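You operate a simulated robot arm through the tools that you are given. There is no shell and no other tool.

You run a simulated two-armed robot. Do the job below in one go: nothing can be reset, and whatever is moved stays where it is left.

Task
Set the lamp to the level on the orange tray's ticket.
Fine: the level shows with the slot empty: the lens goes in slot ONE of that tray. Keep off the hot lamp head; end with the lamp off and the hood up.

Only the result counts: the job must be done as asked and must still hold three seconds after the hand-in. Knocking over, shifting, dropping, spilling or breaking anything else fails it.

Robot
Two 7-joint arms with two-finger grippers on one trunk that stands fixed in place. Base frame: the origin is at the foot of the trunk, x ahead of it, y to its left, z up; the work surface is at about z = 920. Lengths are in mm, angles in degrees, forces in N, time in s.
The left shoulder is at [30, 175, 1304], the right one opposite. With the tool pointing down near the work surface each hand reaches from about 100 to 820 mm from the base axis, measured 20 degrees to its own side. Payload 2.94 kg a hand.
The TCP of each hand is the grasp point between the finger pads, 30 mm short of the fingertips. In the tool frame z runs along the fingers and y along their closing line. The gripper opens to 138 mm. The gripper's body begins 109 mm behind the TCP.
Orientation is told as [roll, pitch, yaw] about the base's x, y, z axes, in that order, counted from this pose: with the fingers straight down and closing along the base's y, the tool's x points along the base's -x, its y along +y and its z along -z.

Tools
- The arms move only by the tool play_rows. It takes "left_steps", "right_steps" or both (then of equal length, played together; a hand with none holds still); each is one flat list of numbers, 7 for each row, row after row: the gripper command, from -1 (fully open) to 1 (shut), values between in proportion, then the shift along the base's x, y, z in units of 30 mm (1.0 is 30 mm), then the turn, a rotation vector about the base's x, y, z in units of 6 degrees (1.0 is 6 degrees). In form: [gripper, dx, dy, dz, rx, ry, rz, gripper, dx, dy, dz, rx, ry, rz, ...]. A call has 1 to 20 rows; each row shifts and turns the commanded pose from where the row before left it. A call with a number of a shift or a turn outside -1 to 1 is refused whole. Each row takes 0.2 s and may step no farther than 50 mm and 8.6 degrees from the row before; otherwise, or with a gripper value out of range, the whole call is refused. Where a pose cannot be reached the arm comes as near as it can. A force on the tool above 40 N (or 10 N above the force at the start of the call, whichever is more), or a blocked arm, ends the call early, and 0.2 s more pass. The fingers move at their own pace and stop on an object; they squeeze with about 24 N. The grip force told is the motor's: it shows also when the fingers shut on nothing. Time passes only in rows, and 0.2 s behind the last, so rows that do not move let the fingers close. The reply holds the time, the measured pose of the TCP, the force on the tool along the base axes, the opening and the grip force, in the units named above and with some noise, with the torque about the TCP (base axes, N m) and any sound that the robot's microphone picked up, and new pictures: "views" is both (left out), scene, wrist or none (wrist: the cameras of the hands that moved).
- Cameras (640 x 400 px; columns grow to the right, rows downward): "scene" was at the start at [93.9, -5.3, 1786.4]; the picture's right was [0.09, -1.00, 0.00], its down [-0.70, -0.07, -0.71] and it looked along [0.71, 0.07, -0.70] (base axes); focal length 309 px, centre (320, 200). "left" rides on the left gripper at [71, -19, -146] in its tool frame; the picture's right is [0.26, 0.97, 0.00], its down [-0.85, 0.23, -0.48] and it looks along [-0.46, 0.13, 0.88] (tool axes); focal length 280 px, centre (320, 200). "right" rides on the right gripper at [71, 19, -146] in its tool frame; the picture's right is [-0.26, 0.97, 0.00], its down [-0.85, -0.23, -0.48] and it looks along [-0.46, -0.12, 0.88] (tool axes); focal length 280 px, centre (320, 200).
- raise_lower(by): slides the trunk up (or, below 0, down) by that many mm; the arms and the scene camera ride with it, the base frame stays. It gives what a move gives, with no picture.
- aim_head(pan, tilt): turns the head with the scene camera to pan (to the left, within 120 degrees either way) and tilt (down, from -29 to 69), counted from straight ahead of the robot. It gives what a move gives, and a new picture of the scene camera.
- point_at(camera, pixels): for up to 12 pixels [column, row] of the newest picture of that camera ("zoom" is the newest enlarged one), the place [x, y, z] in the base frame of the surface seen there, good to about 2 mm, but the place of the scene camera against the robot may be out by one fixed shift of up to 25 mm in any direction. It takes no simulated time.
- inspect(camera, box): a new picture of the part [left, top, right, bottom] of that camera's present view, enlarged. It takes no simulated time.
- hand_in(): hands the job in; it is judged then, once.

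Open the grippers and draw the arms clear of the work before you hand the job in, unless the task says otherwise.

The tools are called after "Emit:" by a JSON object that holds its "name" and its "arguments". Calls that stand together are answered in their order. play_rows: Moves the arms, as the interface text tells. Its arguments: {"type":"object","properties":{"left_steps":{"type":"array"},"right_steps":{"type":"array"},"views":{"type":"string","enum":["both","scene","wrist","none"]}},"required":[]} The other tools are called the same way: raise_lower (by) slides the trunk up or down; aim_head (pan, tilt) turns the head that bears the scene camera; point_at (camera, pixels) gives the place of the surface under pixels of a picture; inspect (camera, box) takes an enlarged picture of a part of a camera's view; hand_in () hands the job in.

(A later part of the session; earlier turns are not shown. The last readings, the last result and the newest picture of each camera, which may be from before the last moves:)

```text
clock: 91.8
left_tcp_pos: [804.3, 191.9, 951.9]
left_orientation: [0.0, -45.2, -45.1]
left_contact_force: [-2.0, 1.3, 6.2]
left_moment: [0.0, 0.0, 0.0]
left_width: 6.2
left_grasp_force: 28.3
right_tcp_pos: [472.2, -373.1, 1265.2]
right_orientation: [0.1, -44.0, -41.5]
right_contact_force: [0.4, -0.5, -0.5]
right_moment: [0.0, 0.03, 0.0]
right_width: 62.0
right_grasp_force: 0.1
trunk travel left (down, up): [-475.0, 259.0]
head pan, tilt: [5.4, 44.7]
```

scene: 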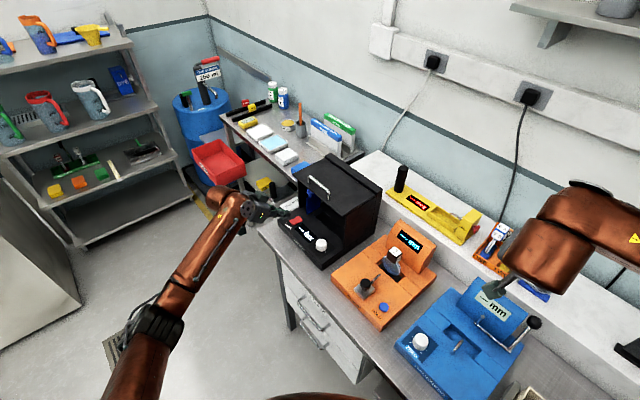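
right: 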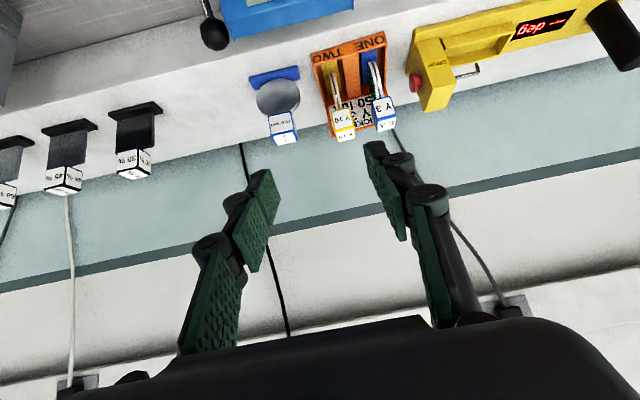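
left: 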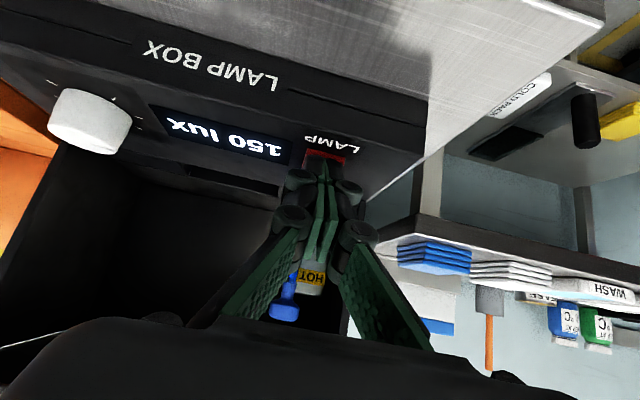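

The lamp is on and reads 150 lux with the slot empty. I'll lift off the switch, bring the hand upright, and head toward the white dial.

Emit:
{"name": "play_rows", "arguments": {"left_steps": [1, -0.1, 0.1, 0.7, 0, 0, 0, 1, -0.3, 0.3, 1, 0, 0, 0, 1, -0.3, 0.1, 0.5, 0.665, 0.665, 0, 0.3, -0.3, -0.2, 0.1, 0.665, 0.665, 0, 0.3, -0.3, -0.4, 0, 0.665, 0.665, 0, 0.3, -0.3, -0.4, 0, 0.665, 0.665, 0, 0.3, -0.3, -0.4, 0, 0.665, 0.665, 0, 0.3, -0.3, -0.4, 0, 0.665, 0.665, 0, 0.3, -0.2, -0.4, 0, 0.665, 0.665, 0, 0.3, -0.1, -0.4, 0, 0.66, 0.66, 0, 0.3, 0, -0.4, 0, 0, 0, 1, 0.3, 0, -0.4, 0, 0, 0, 1, 0.3, 0, -0.4, 0, 0, 0, 1, 0.3, 0, -0.4, 0, 0, 0, 1, 0.3, 0, -0.3, 0, 0, 0, 1, 0.3, 0, -0.3, 0, 0, 0, 1], "views": "both"}}

Emit:
{"name": "inspect", "arguments": {"camera": "left", "box": [220, 60, 420, 240]}}

Emit:
{"name": "inspect", "arguments": {"camera": "scene", "box": [270, 200, 350, 260]}}

```text
clock: 95.2
left_tcp_pos: [728.1, 63.1, 1018.9]
left_orientation: [-0.1, 0.1, -8.7]
left_contact_force: [-12.6, 6.2, -0.5]
left_moment: [-0.49, -0.8, -0.38]
left_width: 47.0
left_grasp_force: 0.0
right_tcp_pos: [470.5, -372.1, 1267.2]
right_orientation: [-0.1, -44.0, -41.4]
right_contact_force: [0.1, 0.0, 0.1]
right_moment: [-0.02, 0.02, -0.06]
right_width: 62.0
right_grasp_force: 0.1
trunk travel left (down, up): [-475.0, 259.0]
head pan, tilt: [5.4, 44.7]
```

scene: 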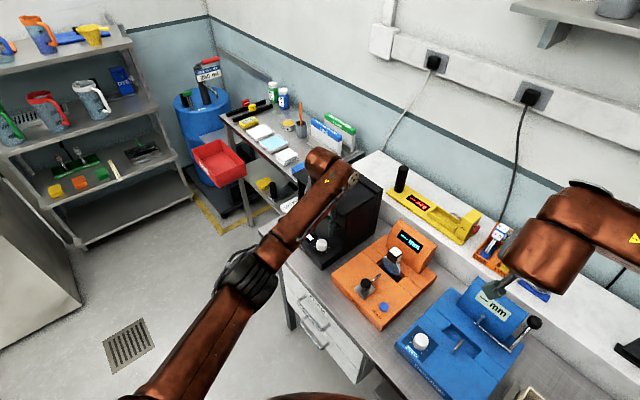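
left: 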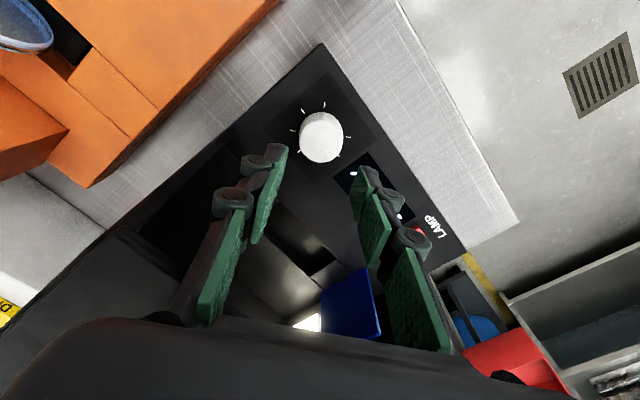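

```text
2.22 times, centred on (320, 150) of left
```

zoom: 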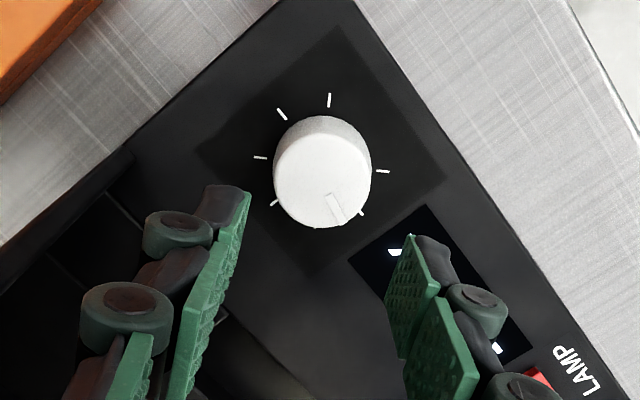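

```text
6.67 times, centred on (310, 230) of scene
```

zoom: 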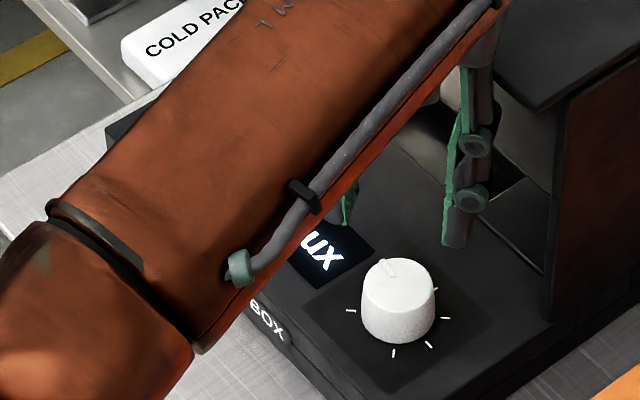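

The left hand reads a 14 N side force, so its body is touching the hood's front. I'll back off along the box-front direction at once.

Emit:
{"name": "play_rows", "arguments": {"left_steps": [0.3, -0.4, 0.4, 0, 0, 0, 0, 0.3, -0.3, 0.3, 0, 0, 0, 0], "views": "both"}}

Emit:
{"name": "inspect", "arguments": {"camera": "scene", "box": [260, 140, 400, 280]}}

```text
clock: 95.8
left_tcp_pos: [708.8, 84.8, 1019.9]
left_orientation: [-0.2, 0.1, -9.0]
left_contact_force: [-0.8, -0.2, -0.4]
left_moment: [-0.03, -0.01, -0.01]
left_width: 48.0
left_grasp_force: 0.2
right_tcp_pos: [472.0, -373.0, 1267.5]
right_orientation: [0.0, -43.8, -41.4]
right_contact_force: [-0.1, -0.8, 0.3]
right_moment: [-0.03, -0.02, -0.01]
right_width: 62.1
right_grasp_force: 0.1
trunk travel left (down, up): [-475.0, 259.0]
head pan, tilt: [5.4, 44.7]
```

scene: 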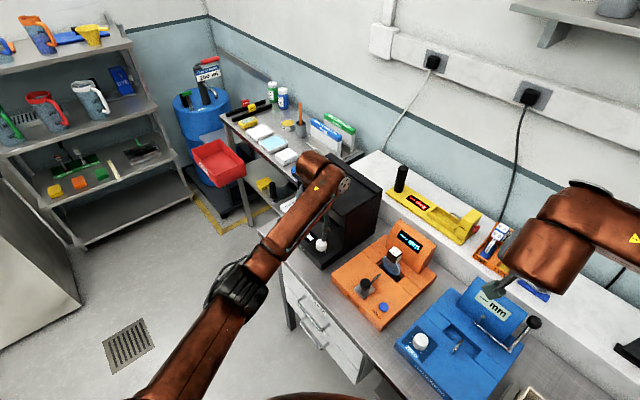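
left: 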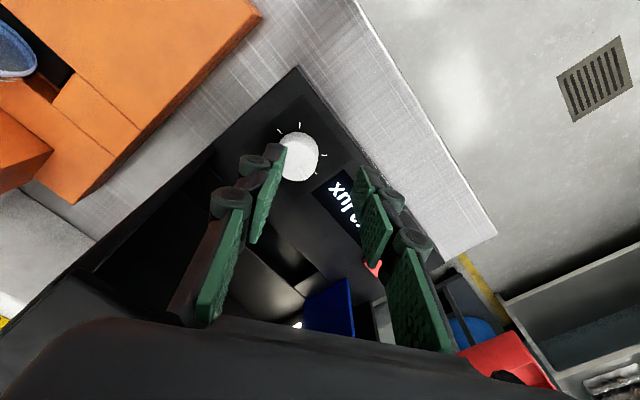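

```text
2.86 times, centred on (330, 210) of scene
```

zoom: 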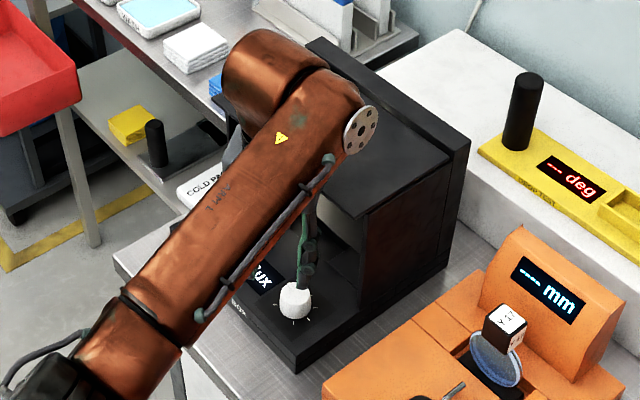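

The contact is gone and the box and hood look unmoved. The wrist housing, not the fingers, meets the hood when pointing straight down, so I'll work the dial at a 45° tilt from the front; first I need its exact centre.

Emit:
{"name": "inspect", "arguments": {"camera": "left", "box": [250, 100, 350, 200]}}

Emit:
{"name": "point_at", "arguments": {"camera": "scene", "pixels": [[365, 195], [350, 185], [345, 205], [335, 170], [375, 185], [330, 160]]}}

```text
4.00 times, centred on (300, 150) of left
```

zoom: 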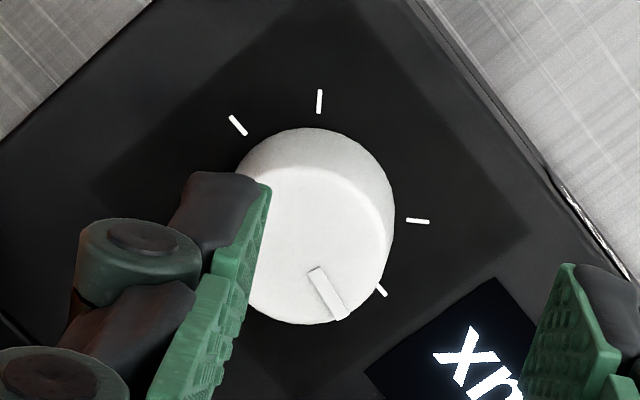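

```text
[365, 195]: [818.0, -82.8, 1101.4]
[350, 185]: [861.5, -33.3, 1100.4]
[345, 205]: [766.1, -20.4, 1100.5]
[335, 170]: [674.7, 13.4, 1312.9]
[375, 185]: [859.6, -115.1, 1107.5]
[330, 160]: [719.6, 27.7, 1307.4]
```

The hood and box positions are unchanged. I'll get 3D positions for the ticks, knob top and marker.

Emit:
{"name": "point_at", "arguments": {"camera": "left", "pixels": [[279.3, 131.3], [300, 125.3], [324.5, 155.3], [315, 172.5], [299, 169], [305.5, 179], [299, 150], [310, 145], [315, 160], [303, 180], [300, 160]]}}

```text
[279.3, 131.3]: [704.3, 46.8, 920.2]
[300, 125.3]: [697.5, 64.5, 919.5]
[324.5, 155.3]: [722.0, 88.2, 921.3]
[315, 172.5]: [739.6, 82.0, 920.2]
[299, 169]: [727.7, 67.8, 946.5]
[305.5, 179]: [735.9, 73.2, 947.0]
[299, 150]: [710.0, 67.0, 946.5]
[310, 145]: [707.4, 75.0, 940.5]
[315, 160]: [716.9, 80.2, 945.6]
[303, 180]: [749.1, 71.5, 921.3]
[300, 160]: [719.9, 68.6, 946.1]
```

Dial centre is (722.3,64.1); ticks run every 45° from 90° clockwise to −180°, and the marker is at 34°, reading 150 lux. I'll set the left hand at yaw 25° with a 45° tilt in front of the dial, open 60 mm.

Emit:
{"name": "play_rows", "arguments": {"left_steps": [0.13, -0.48, 0.47, 1, 0, 0, 0, 0.13, -0.48, 0.47, 1, 0, 0, 0, 0.13, 0, 0, 0, 0, 0, 0.945, 0.13, 0, 0, 0, 0, 0, 0.945, 0.13, 0, 0, 0, 0, 0, 0.945, 0.13, 0, 0, 0, 0, 0, 0.945, 0.13, 0, 0, 0, 0, 0, 0.945, 0.13, 0, 0, 0, 0, 0, 0.945, 0.13, 0, 0, 0, 0.397, -0.851, 0, 0.13, 0, 0, 0, 0.397, -0.851, 0, 0.13, 0, 0, 0, 0.397, -0.851, 0, 0.13, 0, 0, 0, 0.397, -0.851, 0, 0.13, 0, 0, 0, 0.397, -0.851, 0, 0.13, 0, 0, 0, 0.397, -0.851, 0, 0.13, 0, 0, 0, 0.397, -0.851, 0, 0.13, 0, 0, 0, 0.397, -0.851, 0, 0.13, -0.13, -0.63, -0.6, 0, 0, 0, 0.13, -0.13, -0.63, -0.65, 0, 0, 0, 0.13, -0.13, -0.63, -0.65, 0, 0, 0, 0.13, -0.13, -0.63, -0.65, 0, 0, 0], "views": "both"}}

Emit:
{"name": "inspect", "arguments": {"camera": "left", "box": [200, 60, 440, 240]}}

```text
clock: 100.0
left_tcp_pos: [665.6, 35.3, 1002.0]
left_orientation: [-0.1, -45.2, 25.0]
left_contact_force: [-0.5, 0.4, 0.2]
left_moment: [0.02, 0.0, -0.02]
left_width: 60.1
left_grasp_force: 0.0
right_tcp_pos: [472.7, -374.5, 1265.9]
right_orientation: [0.1, -43.9, -41.6]
right_contact_force: [-0.3, 0.9, 0.0]
right_moment: [0.02, -0.03, 0.04]
right_width: 62.0
right_grasp_force: 0.1
trunk travel left (down, up): [-475.0, 259.0]
head pan, tilt: [5.4, 44.7]
```

scene: 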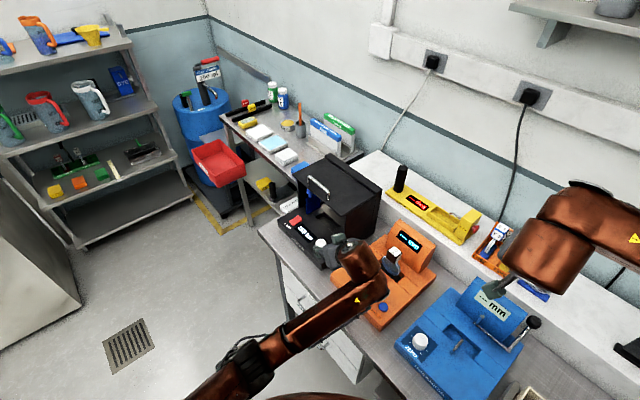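
left: 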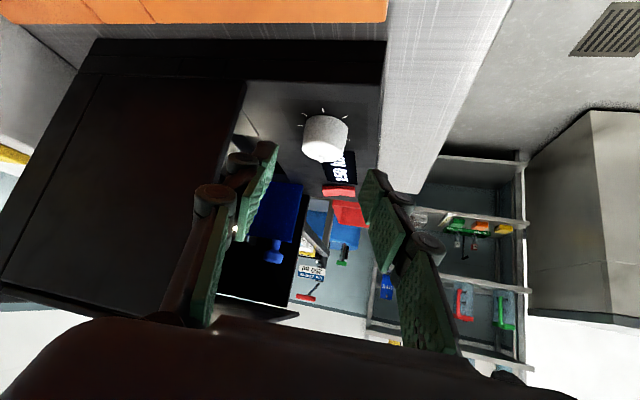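

```text
2.22 times, centred on (320, 150) of left
```

zoom: 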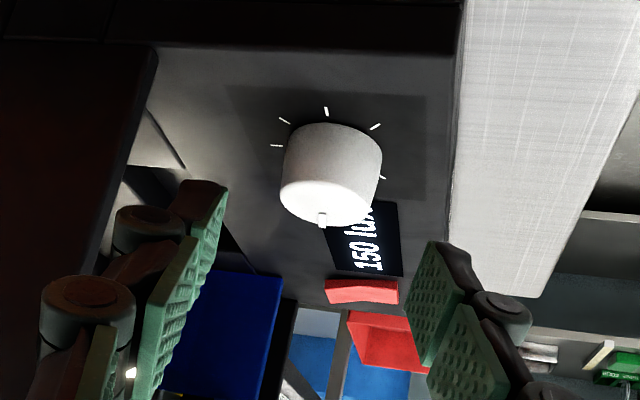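

The display shows "150 lux" and the dial is between the fingers. I'll narrow to 48 mm and advance along the fingers to straddle the dial.

Emit:
{"name": "play_rows", "arguments": {"left_steps": [0.304, 0, 0, 0, 0, 0, 0, 0.304, 0.367, 0.19, -0.4, 0, 0, 0, 0.304, 0.367, 0.19, -0.4, 0, 0, 0, 0.304, 0.367, 0.19, -0.4, 0, 0, 0, 0.304, 0.367, 0.19, -0.4, 0, 0, 0], "views": "wrist"}}

Emit:
{"name": "inspect", "arguments": {"camera": "left", "box": [220, 80, 420, 260]}}

```text
clock: 101.2
left_tcp_pos: [708.8, 58.4, 953.8]
left_orientation: [-0.1, -45.0, 25.0]
left_contact_force: [-0.5, -0.5, 0.2]
left_moment: [-0.02, 0.01, 0.0]
left_width: 48.3
left_grasp_force: 0.0
right_tcp_pos: [471.9, -374.6, 1266.1]
right_orientation: [0.0, -44.0, -41.4]
right_contact_force: [0.1, 0.4, -1.0]
right_moment: [-0.04, 0.05, -0.01]
right_width: 62.4
right_grasp_force: 0.0
trunk travel left (down, up): [-475.0, 259.0]
head pan, tilt: [5.4, 44.7]
```

left: 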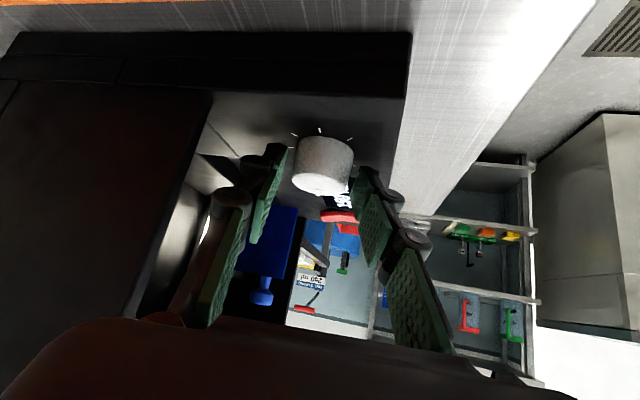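

```text
2.22 times, centred on (320, 170) of left
```

zoom: 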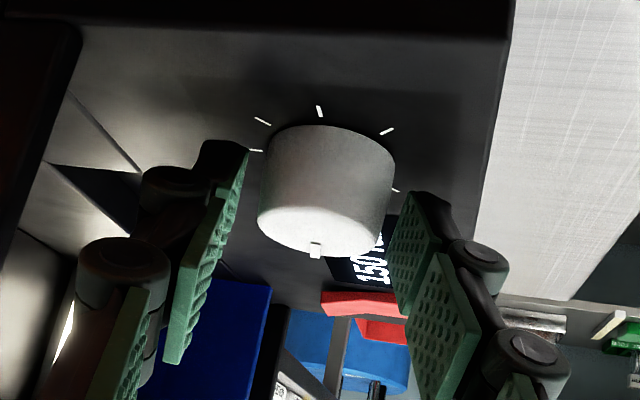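

The fingers straddle the dial. I'll close on it.

Emit:
{"name": "play_rows", "arguments": {"left_steps": [0.45, 0, 0, 0, 0, 0, 0, 0.7, 0, 0, 0, 0, 0, 0, 1, 0, 0, 0, 0, 0, 0, 1, 0, 0, 0, 0, 0, 0], "views": "wrist"}}

Emit:
{"name": "inspect", "arguments": {"camera": "left", "box": [220, 80, 420, 260]}}

```text
clock: 102.2
left_tcp_pos: [708.4, 58.0, 953.9]
left_orientation: [-0.2, -45.0, 25.0]
left_contact_force: [-1.2, -0.3, -1.6]
left_moment: [0.07, -0.16, 0.02]
left_width: 36.2
left_grasp_force: 45.2
right_tcp_pos: [471.6, -374.6, 1265.8]
right_orientation: [0.0, -43.9, -41.4]
right_contact_force: [0.2, 0.5, -0.5]
right_moment: [0.02, 0.0, 0.01]
right_width: 62.0
right_grasp_force: 0.1
trunk travel left (down, up): [-475.0, 259.0]
head pan, tilt: [5.4, 44.7]
```

left: 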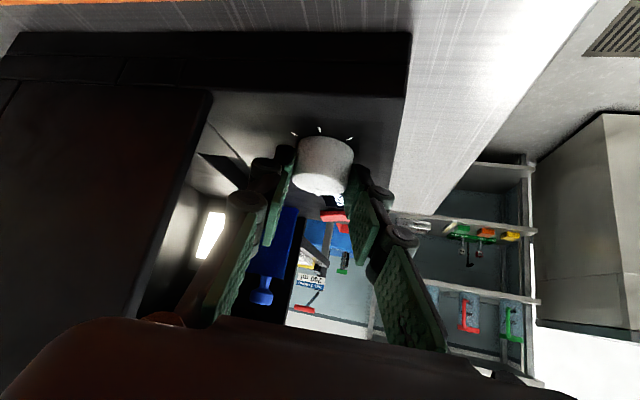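

```text
2.22 times, centred on (320, 170) of left
```

zoom: 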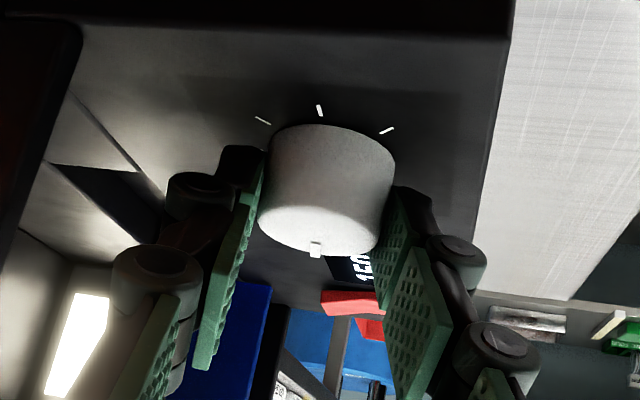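

The dial is gripped (36 mm). I'll turn it clockwise by 15° about its own axis and read the display.

Emit:
{"name": "play_rows", "arguments": {"left_steps": [1, -0.0153, 0.0403, 0, 0, 0, -0.833, 1, -0.0117, 0.0417, 0, 0, 0, -0.833, 1, -0.008, 0.0427, 0, 0, 0, -0.833], "views": "both"}}

Emit:
{"name": "inspect", "arguments": {"camera": "left", "box": [220, 80, 420, 260]}}

Emit:
{"name": "inspect", "arguments": {"camera": "scene", "box": [270, 200, 350, 260]}}

```text
clock: 103.0
left_tcp_pos: [706.9, 61.2, 954.1]
left_orientation: [-0.2, -45.2, 10.0]
left_contact_force: [-1.7, -1.6, -4.1]
left_moment: [-0.15, -0.17, -0.03]
left_width: 35.9
left_grasp_force: 45.0
right_tcp_pos: [472.0, -374.8, 1266.2]
right_orientation: [0.0, -43.8, -41.4]
right_contact_force: [-0.6, 0.2, 1.2]
right_moment: [0.02, 0.01, 0.01]
right_width: 62.1
right_grasp_force: 0.0
trunk travel left (down, up): [-475.0, 259.0]
head pan, tilt: [5.4, 44.7]
```

scene: 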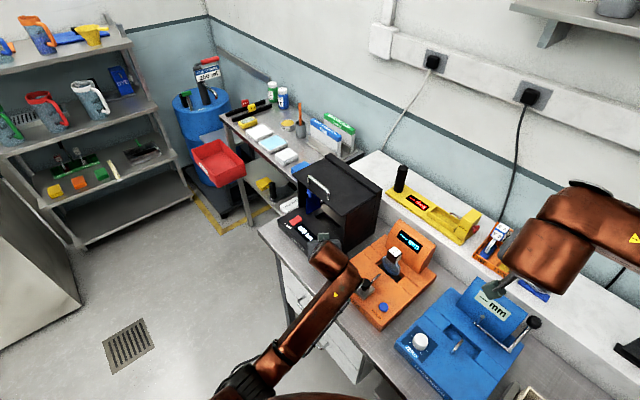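
left: 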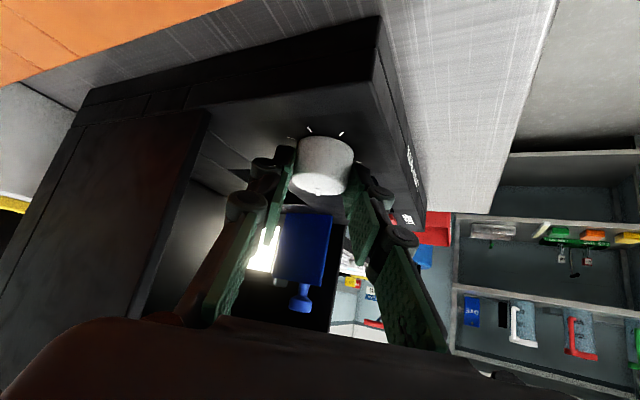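

```text
2.22 times, centred on (320, 170) of left
```

zoom: 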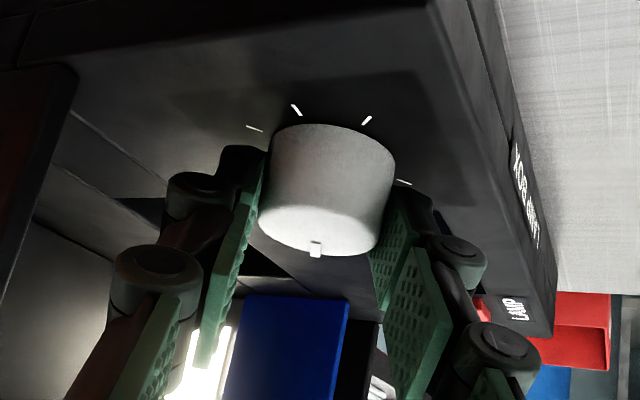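

```text
6.67 times, centred on (310, 230) of scene
```

zoom: 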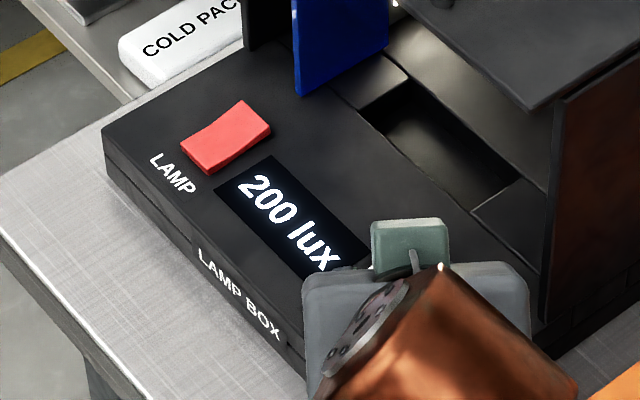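

The scene camera reads "200 lux" after the 15° turn, so about 3.3 lux per degree. I'll keep turning clockwise another 50° to yaw −40°.

Emit:
{"name": "play_rows", "arguments": {"left_steps": [1, -0.0045, 0.0431, 0, 0, 0, -0.833, 1, -0.0006, 0.0433, 0, 0, 0, -0.833, 1, 0.0032, 0.0432, 0, 0, 0, -0.833, 1, 0.0069, 0.0428, 0, 0, 0, -0.833, 1, 0.0106, 0.042, 0, 0, 0, -0.833, 1, 0.0143, 0.0409, 0, 0, 0, -0.833, 1, 0.0178, 0.0395, 0, 0, 0, -0.833, 1, 0.0211, 0.0378, 0, 0, 0, -0.833, 1, 0.0244, 0.0358, 0, 0, 0, -0.833, 1, 0.0274, 0.0336, 0, 0, 0, -0.833], "views": "scene"}}

Emit:
{"name": "inspect", "arguments": {"camera": "scene", "box": [270, 200, 350, 260]}}

```text
clock: 105.2
left_tcp_pos: [710.6, 73.4, 955.5]
left_orientation: [-0.1, -45.1, -40.2]
left_contact_force: [-4.4, -6.0, -3.9]
left_moment: [0.03, 0.28, -0.15]
left_width: 36.0
left_grasp_force: 45.0
right_tcp_pos: [471.5, -374.9, 1266.1]
right_orientation: [0.0, -43.9, -41.5]
right_contact_force: [0.0, 0.6, -0.4]
right_moment: [-0.03, -0.03, 0.02]
right_width: 62.2
right_grasp_force: 0.0
trunk travel left (down, up): [-475.0, 259.0]
head pan, tilt: [5.4, 44.7]
```

scene: 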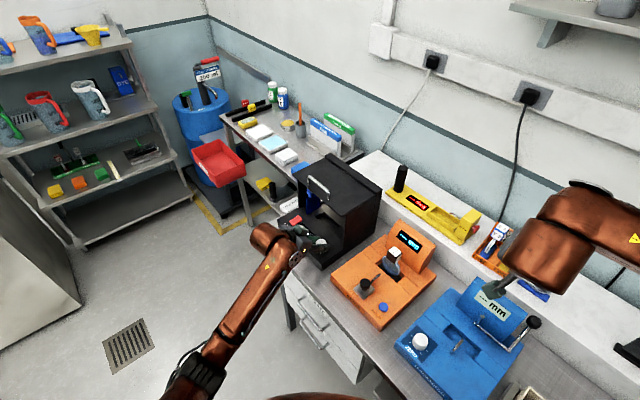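

```text
6.67 times, centred on (310, 230) of scene
```

zoom: 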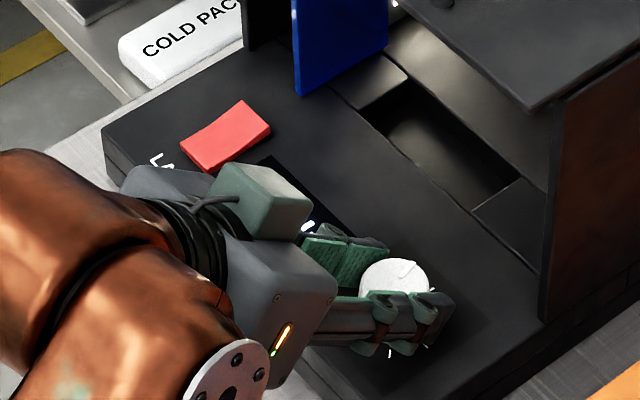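

The hand now hides the display from the scene camera, so I'll look through the left camera.

Emit:
{"name": "inspect", "arguments": {"camera": "left", "box": [200, 40, 480, 260]}}

```text
1.82 times, centred on (340, 150) of left
```

zoom: 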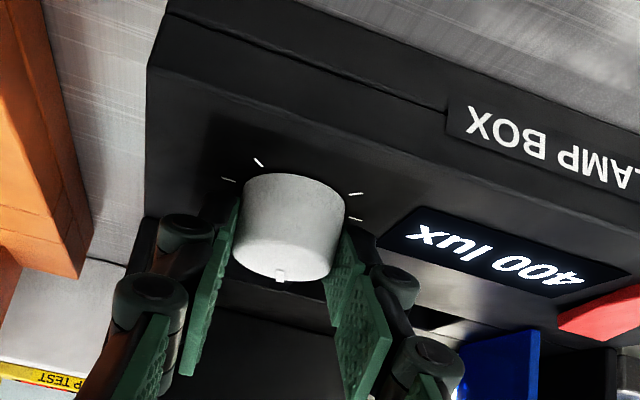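

Reads "400 lux" (250 lux over 65°). I'll continue 20° further, watching for reach limits.

Emit:
{"name": "play_rows", "arguments": {"left_steps": [1, 0.0302, 0.0311, 0, 0, 0, -0.833, 1, 0.0328, 0.0283, 0, 0, 0, -0.833, 1, 0.0352, 0.0253, 0, 0, 0, -0.833, 1, 0.0372, 0.0222, 0, 0, 0, -0.833], "views": "wrist"}}

Emit:
{"name": "inspect", "arguments": {"camera": "left", "box": [200, 40, 480, 260]}}

```text
clock: 106.2
left_tcp_pos: [715.2, 75.8, 954.8]
left_orientation: [-0.4, -45.1, -60.1]
left_contact_force: [-7.2, -9.0, -4.1]
left_moment: [-0.21, 0.49, -0.13]
left_width: 36.0
left_grasp_force: 44.8
right_tcp_pos: [471.0, -375.0, 1266.3]
right_orientation: [0.0, -43.8, -41.5]
right_contact_force: [-0.6, -0.3, 0.3]
right_moment: [0.0, 0.0, -0.01]
right_width: 62.1
right_grasp_force: 0.1
trunk travel left (down, up): [-475.0, 259.0]
head pan, tilt: [5.4, 44.7]
```

left: 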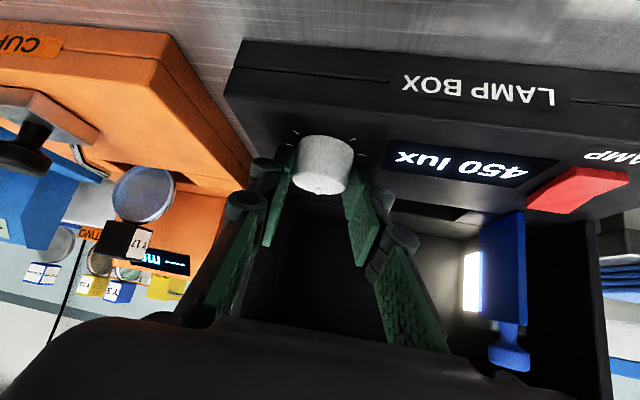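

```text
1.82 times, centred on (340, 150) of left
```

zoom: 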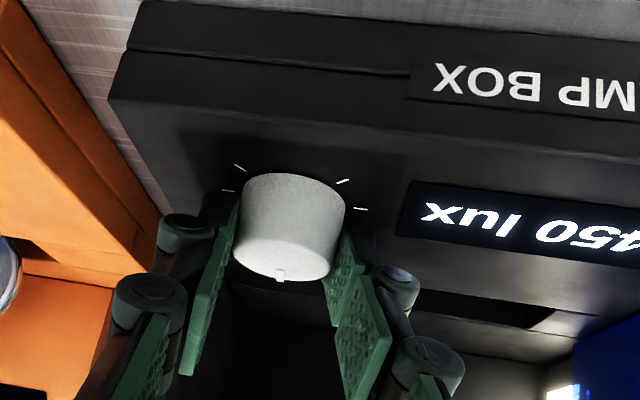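

Reads "450 lux" after 85°, so 750 needs roughly 90° more. I'll release, back off, swing the hand back to yaw +25°, and regrip.

Emit:
{"name": "play_rows", "arguments": {"left_steps": [0.304, 0, 0, 0, 0, 0, 0, 0.304, 0, 0, 0, 0, 0, 0, 0.304, -0.35, 0.61, 0.7, 0, 0, 0, 0.304, -0.35, 0.61, 0.7, 0, 0, 0, 0.304, -0.068, -0.185, 0.01, 0, 0, 1, 0.304, -0.068, -0.185, 0.01, 0, 0, 1, 0.304, -0.068, -0.185, 0.01, 0, 0, 1, 0.304, -0.068, -0.185, 0.01, 0, 0, 1, 0.304, -0.068, -0.185, 0.01, 0, 0, 1, 0.304, -0.068, -0.185, 0.01, 0, 0, 1, 0.304, -0.068, -0.185, 0.01, 0, 0, 1, 0.304, -0.068, -0.185, 0.01, 0, 0, 1, 0.304, -0.068, -0.185, 0.01, 0, 0, 1, 0.304, -0.068, -0.185, 0.01, 0, 0, 1, 0.304, -0.068, -0.185, 0.01, 0, 0, 1, 0.304, -0.068, -0.185, 0.01, 0, 0, 1, 0.304, -0.068, -0.185, 0.01, 0, 0, 1, 0.304, -0.068, -0.185, 0.01, 0, 0, 1], "views": "both"}}

Emit:
{"name": "inspect", "arguments": {"camera": "left", "box": [220, 60, 420, 240]}}

Emit:
{"name": "inspect", "arguments": {"camera": "scene", "box": [270, 200, 350, 260]}}

```text
clock: 110.0
left_tcp_pos: [665.5, 36.5, 999.7]
left_orientation: [-0.1, -45.2, 23.9]
left_contact_force: [-0.6, -0.7, -0.3]
left_moment: [0.02, -0.01, 0.0]
left_width: 48.1
left_grasp_force: 0.1
right_tcp_pos: [472.7, -374.4, 1266.6]
right_orientation: [0.0, -43.8, -41.6]
right_contact_force: [-0.5, 0.2, -0.2]
right_moment: [0.02, -0.04, 0.0]
right_width: 62.3
right_grasp_force: 0.1
trunk travel left (down, up): [-475.0, 259.0]
head pan, tilt: [5.4, 44.7]
```

scene: 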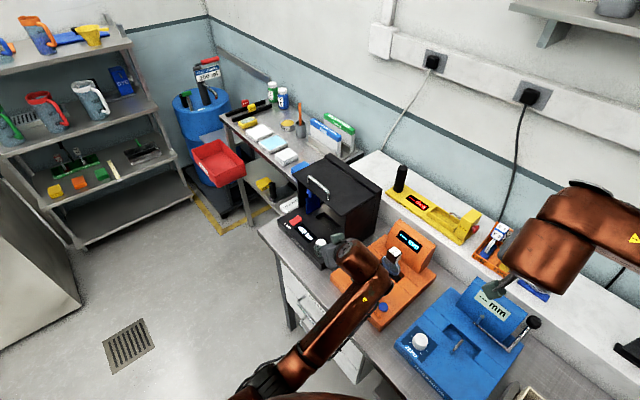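
left: 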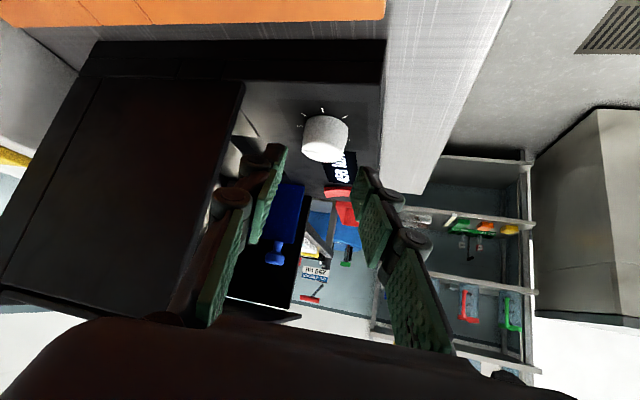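

```text
2.22 times, centred on (320, 150) of left
```

zoom: 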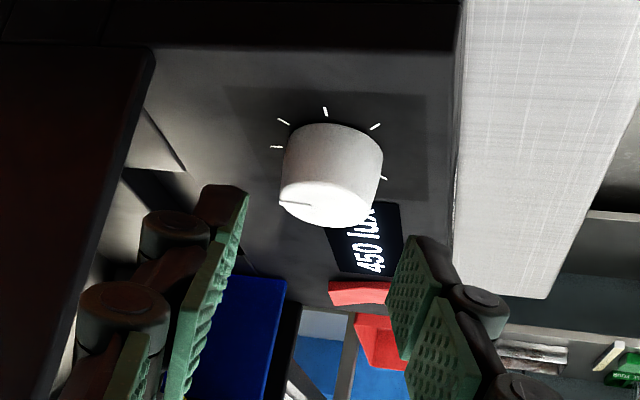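

```text
6.67 times, centred on (310, 230) of scene
```

zoom: 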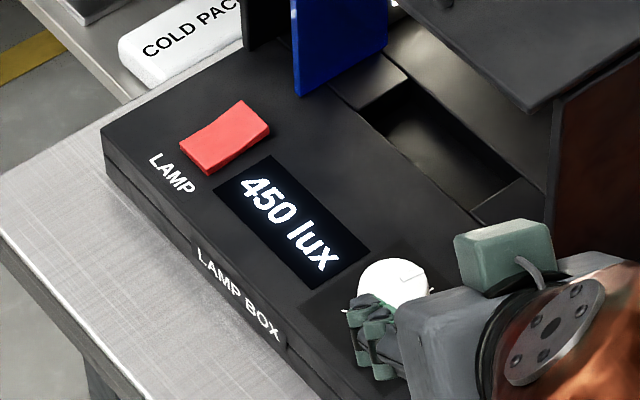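

Still "450 lux" with the marker now further around. I'll advance, regrip the dial, and turn 40° clockwise.

Emit:
{"name": "play_rows", "arguments": {"left_steps": [0.304, 0.36, 0.18, -0.383, 0, 0, 0, 0.304, 0.36, 0.18, -0.383, 0, 0, 0, 0.304, 0.36, 0.18, -0.383, 0, 0, 0, 0.304, 0.36, 0.18, -0.383, 0, 0, 0, 0.45, 0, 0, 0, 0, 0, 0, 0.7, 0, 0, 0, 0, 0, 0, 1, 0, 0, 0, 0, 0, 0, 1, 0, 0, 0, 0, 0, 0, 1, -0.0158, 0.0404, 0, 0, 0, -0.833, 1, -0.0122, 0.0416, 0, 0, 0, -0.833, 1, -0.0086, 0.0425, 0, 0, 0, -0.833, 1, -0.0048, 0.0431, 0, 0, 0, -0.833, 1, -0.0011, 0.0433, 0, 0, 0, -0.833, 1, 0.0027, 0.0432, 0, 0, 0, -0.833, 1, 0.0065, 0.0429, 0, 0, 0, -0.833, 1, 0.0102, 0.0421, 0, 0, 0, -0.833], "views": "both"}}

Emit:
{"name": "inspect", "arguments": {"camera": "left", "box": [200, 40, 480, 260]}}

Emit:
{"name": "inspect", "arguments": {"camera": "scene", "box": [270, 200, 350, 260]}}

```text
clock: 113.4
left_tcp_pos: [709.1, 67.9, 955.1]
left_orientation: [-0.2, -45.2, -16.1]
left_contact_force: [1.9, -4.1, -1.5]
left_moment: [-0.27, -0.18, -0.01]
left_width: 35.8
left_grasp_force: 44.8
right_tcp_pos: [471.2, -375.6, 1265.6]
right_orientation: [0.0, -43.9, -41.6]
right_contact_force: [-0.7, 0.2, 0.7]
right_moment: [0.0, 0.0, 0.01]
right_width: 61.9
right_grasp_force: 0.0
trunk travel left (down, up): [-475.0, 259.0]
head pan, tilt: [5.4, 44.7]
```

scene: 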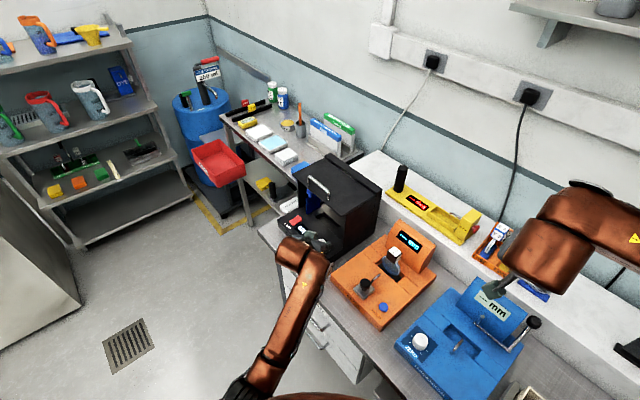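
left: 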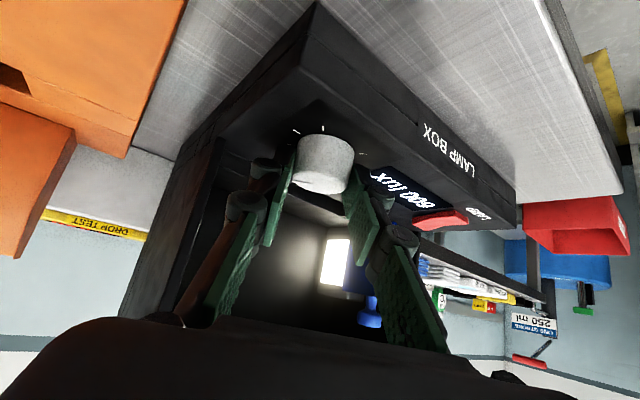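

```text
1.82 times, centred on (340, 150) of left
```

zoom: 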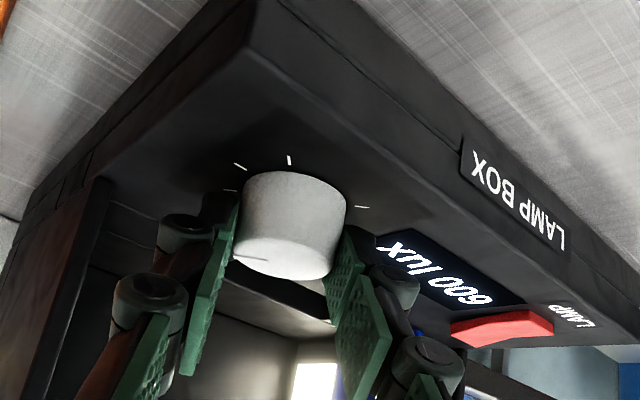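

```text
6.67 times, centred on (310, 230) of scene
```

zoom: 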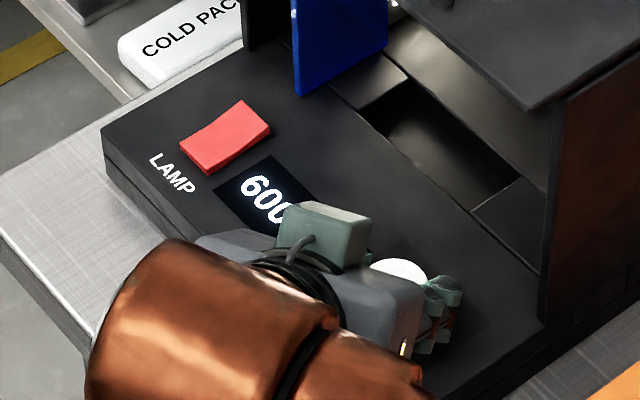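

Reads "600 lux". I'll continue 20° more.

Emit:
{"name": "play_rows", "arguments": {"left_steps": [1, 0.0138, 0.0411, 0, 0, 0, -0.833, 1, 0.0173, 0.0397, 0, 0, 0, -0.833, 1, 0.0208, 0.038, 0, 0, 0, -0.833, 1, 0.024, 0.0361, 0, 0, 0, -0.833], "views": "wrist"}}

Emit:
{"name": "inspect", "arguments": {"camera": "left", "box": [200, 40, 480, 260]}}

```text
clock: 114.4
left_tcp_pos: [711.0, 72.0, 954.4]
left_orientation: [-0.2, -45.1, -36.1]
left_contact_force: [0.7, -7.5, -5.1]
left_moment: [-0.82, -0.45, -0.08]
left_width: 36.0
left_grasp_force: 44.8
right_tcp_pos: [471.6, -375.3, 1265.2]
right_orientation: [0.0, -43.9, -41.5]
right_contact_force: [-0.4, 0.0, 0.2]
right_moment: [0.01, 0.0, -0.01]
right_width: 61.8
right_grasp_force: 0.1
trunk travel left (down, up): [-475.0, 259.0]
head pan, tilt: [5.4, 44.7]
```

left: 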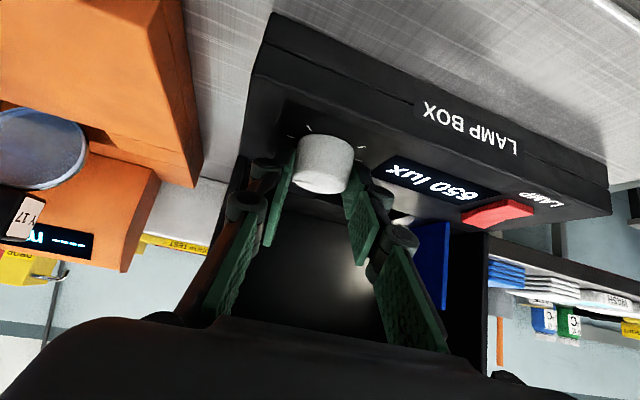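

```text
1.82 times, centred on (340, 150) of left
```

zoom: 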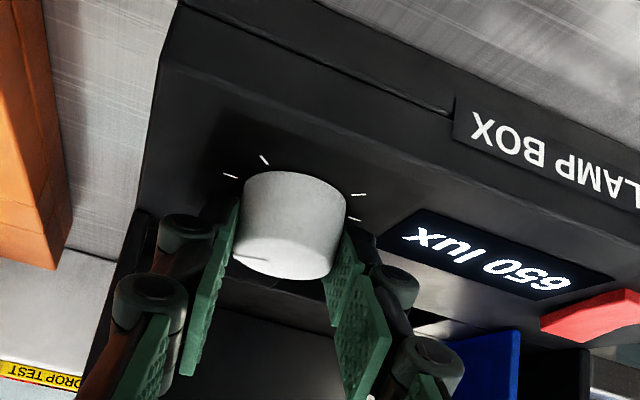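

Reads "650 lux". I'll turn in 10° steps now.

Emit:
{"name": "play_rows", "arguments": {"left_steps": [1, 0.027, 0.0339, 0, 0, 0, -0.833, 1, 0.0299, 0.0314, 0, 0, 0, -0.833], "views": "wrist"}}

Emit:
{"name": "inspect", "arguments": {"camera": "left", "box": [340, 100, 540, 240]}}

Emit:
{"name": "play_rows", "arguments": {"left_steps": [1, 0.0325, 0.0287, 0, 0, 0, -0.833], "views": "wrist"}}

Emit:
{"name": "inspect", "arguments": {"camera": "left", "box": [340, 100, 540, 240]}}

```text
clock: 115.0
left_tcp_pos: [712.0, 73.8, 955.4]
left_orientation: [-0.2, -45.0, -46.2]
left_contact_force: [-0.2, -11.3, -2.7]
left_moment: [-0.42, 0.22, -0.07]
left_width: 35.9
left_grasp_force: 45.0
right_tcp_pos: [472.3, -375.2, 1264.8]
right_orientation: [0.1, -43.8, -41.5]
right_contact_force: [0.8, -0.2, -0.3]
right_moment: [0.0, -0.02, 0.0]
right_width: 62.1
right_grasp_force: 0.1
trunk travel left (down, up): [-475.0, 259.0]
head pan, tilt: [5.4, 44.7]
```

left: 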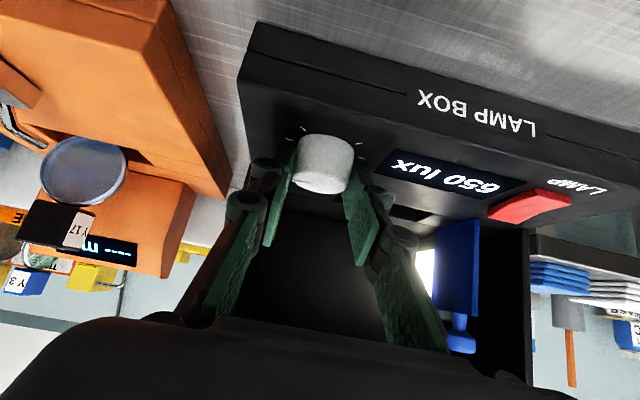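

```text
2.86 times, centred on (440, 170) of left
```

zoom: 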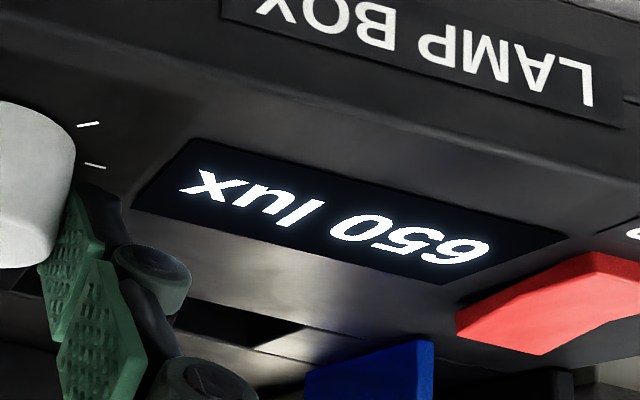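

```text
clock: 115.4
left_tcp_pos: [713.3, 73.5, 955.2]
left_orientation: [-0.2, -45.1, -51.2]
left_contact_force: [-3.7, -12.2, -4.1]
left_moment: [-0.76, 0.09, -0.18]
left_width: 35.9
left_grasp_force: 45.5
right_tcp_pos: [473.1, -375.5, 1266.8]
right_orientation: [0.0, -43.8, -41.5]
right_contact_force: [1.0, -0.5, -0.1]
right_moment: [0.03, 0.02, 0.01]
right_width: 62.1
right_grasp_force: 0.0
trunk travel left (down, up): [-475.0, 259.0]
head pan, tilt: [5.4, 44.7]
```

left: 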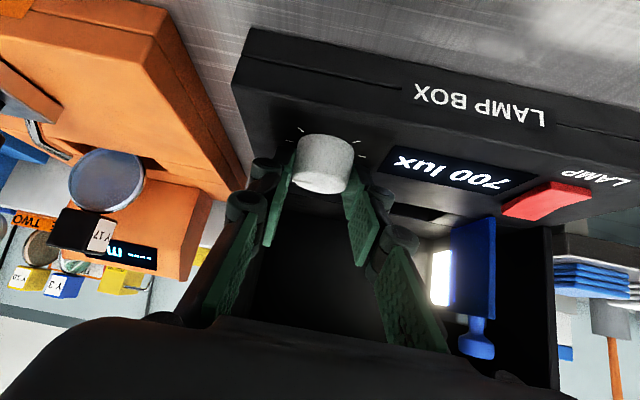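

```text
2.86 times, centred on (440, 170) of left
```

zoom: 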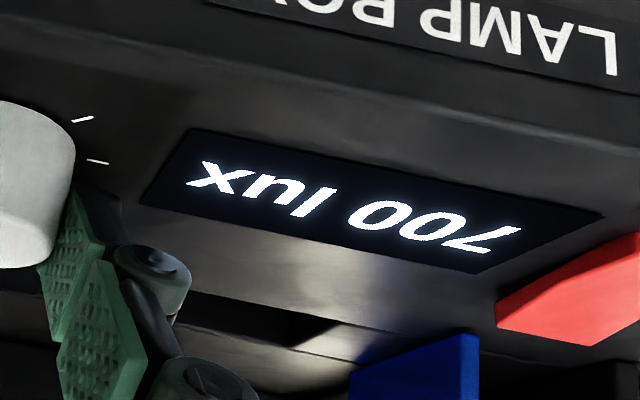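

The change from 650 to 700 came between 155° and 160°, so the middle of the 750 band should be about 20° further. I'll continue 10°.

Emit:
{"name": "play_rows", "arguments": {"left_steps": [1, 0.03, 0.02, 0, 0, 0, -0.833, 1, 0.03, 0.015, 0, 0, 0, -0.833], "views": "wrist"}}

Emit:
{"name": "inspect", "arguments": {"camera": "left", "box": [260, 100, 560, 240]}}

```text
clock: 116.0
left_tcp_pos: [714.7, 75.5, 954.8]
left_orientation: [-0.2, -45.1, -61.1]
left_contact_force: [-3.8, -14.1, -2.4]
left_moment: [-0.31, 0.56, -0.13]
left_width: 35.9
left_grasp_force: 44.8
right_tcp_pos: [471.1, -375.3, 1265.6]
right_orientation: [0.0, -43.9, -41.5]
right_contact_force: [-0.3, -0.1, 0.5]
right_moment: [0.02, -0.01, -0.01]
right_width: 62.1
right_grasp_force: 0.0
trunk travel left (down, up): [-475.0, 259.0]
head pan, tilt: [5.4, 44.7]
```

left: 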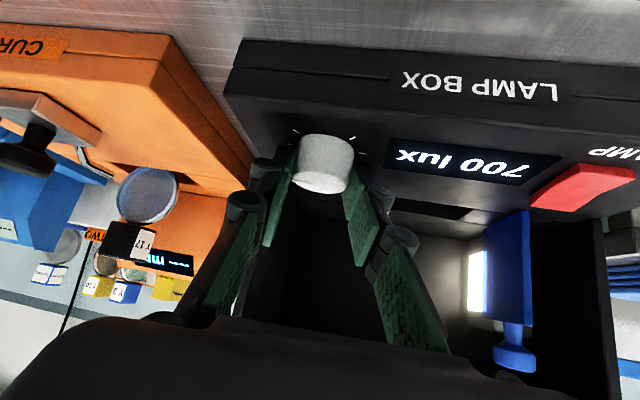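

```text
2.13 times, centred on (410, 170) of left
```

zoom: 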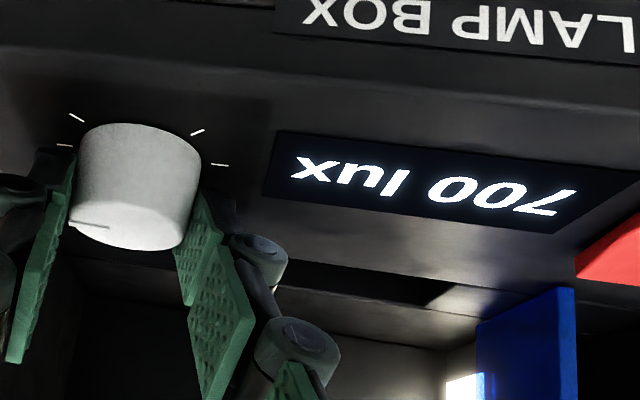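

Still 700 at 170°. One more 5° step.

Emit:
{"name": "play_rows", "arguments": {"left_steps": [1, 0.03, 0.01, 0, 0, 0, -0.833], "views": "wrist"}}

Emit:
{"name": "inspect", "arguments": {"camera": "left", "box": [260, 100, 560, 240]}}

```text
clock: 116.4
left_tcp_pos: [715.0, 74.0, 955.0]
left_orientation: [-0.2, -45.0, -66.1]
left_contact_force: [-4.8, -13.4, -3.3]
left_moment: [-0.49, 0.45, -0.14]
left_width: 35.8
left_grasp_force: 45.0
right_tcp_pos: [471.9, -376.6, 1265.1]
right_orientation: [0.0, -43.8, -41.5]
right_contact_force: [0.3, -0.1, 0.4]
right_moment: [0.01, -0.01, 0.0]
right_width: 62.0
right_grasp_force: 0.2
trunk travel left (down, up): [-475.0, 259.0]
head pan, tilt: [5.4, 44.7]
```

left: 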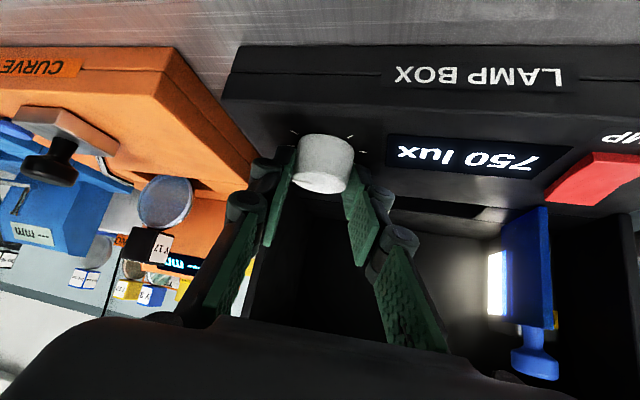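

```text
2.13 times, centred on (410, 170) of left
```

zoom: 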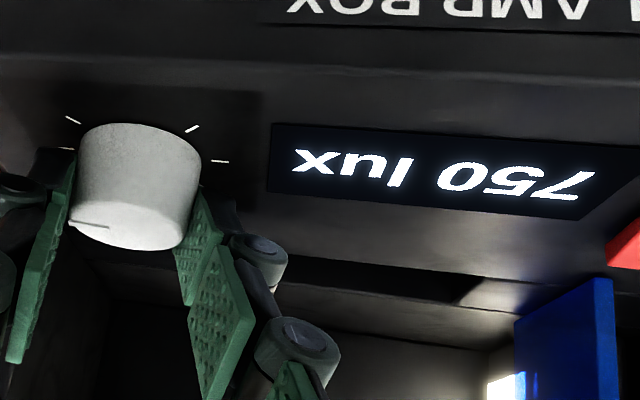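

It reads "750 lux", just past the changeover. I'll turn about 5° more to sit in the middle of the band, then release gently and verify.

Emit:
{"name": "play_rows", "arguments": {"left_steps": [1, 0.03, 0.006, 0, 0, 0, -0.833, 0.6, 0, 0, 0, 0, 0, 0, 0.304, 0, 0, 0, 0, 0, 0, 0.304, 0, 0, 0, 0, 0, 0], "views": "wrist"}}

Emit:
{"name": "inspect", "arguments": {"camera": "left", "box": [260, 100, 560, 240]}}

```text
clock: 117.4
left_tcp_pos: [717.1, 76.0, 955.5]
left_orientation: [-0.2, -45.2, -71.1]
left_contact_force: [-0.5, 0.0, 0.4]
left_moment: [-0.03, -0.01, 0.02]
left_width: 47.8
left_grasp_force: 0.2
right_tcp_pos: [471.2, -375.4, 1266.6]
right_orientation: [-0.1, -43.9, -41.5]
right_contact_force: [0.2, 0.5, 0.4]
right_moment: [0.04, 0.02, -0.01]
right_width: 62.0
right_grasp_force: 0.0
trunk travel left (down, up): [-475.0, 259.0]
head pan, tilt: [5.4, 44.7]
```

left: 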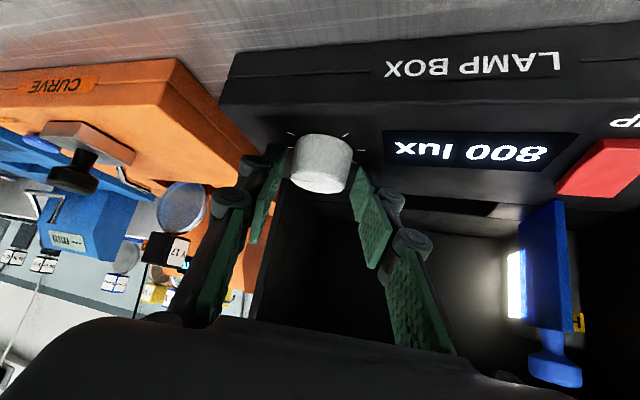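

```text
2.13 times, centred on (410, 170) of left
```

zoom: 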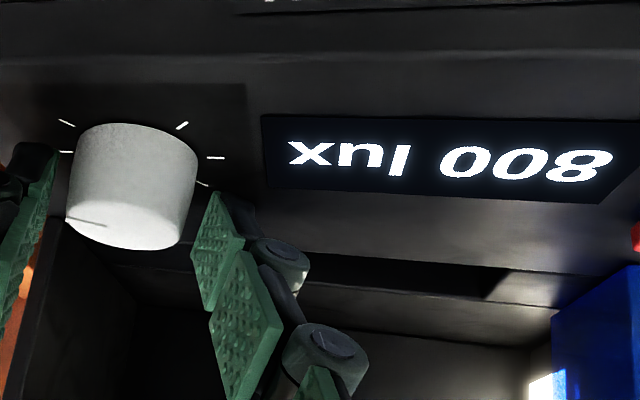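

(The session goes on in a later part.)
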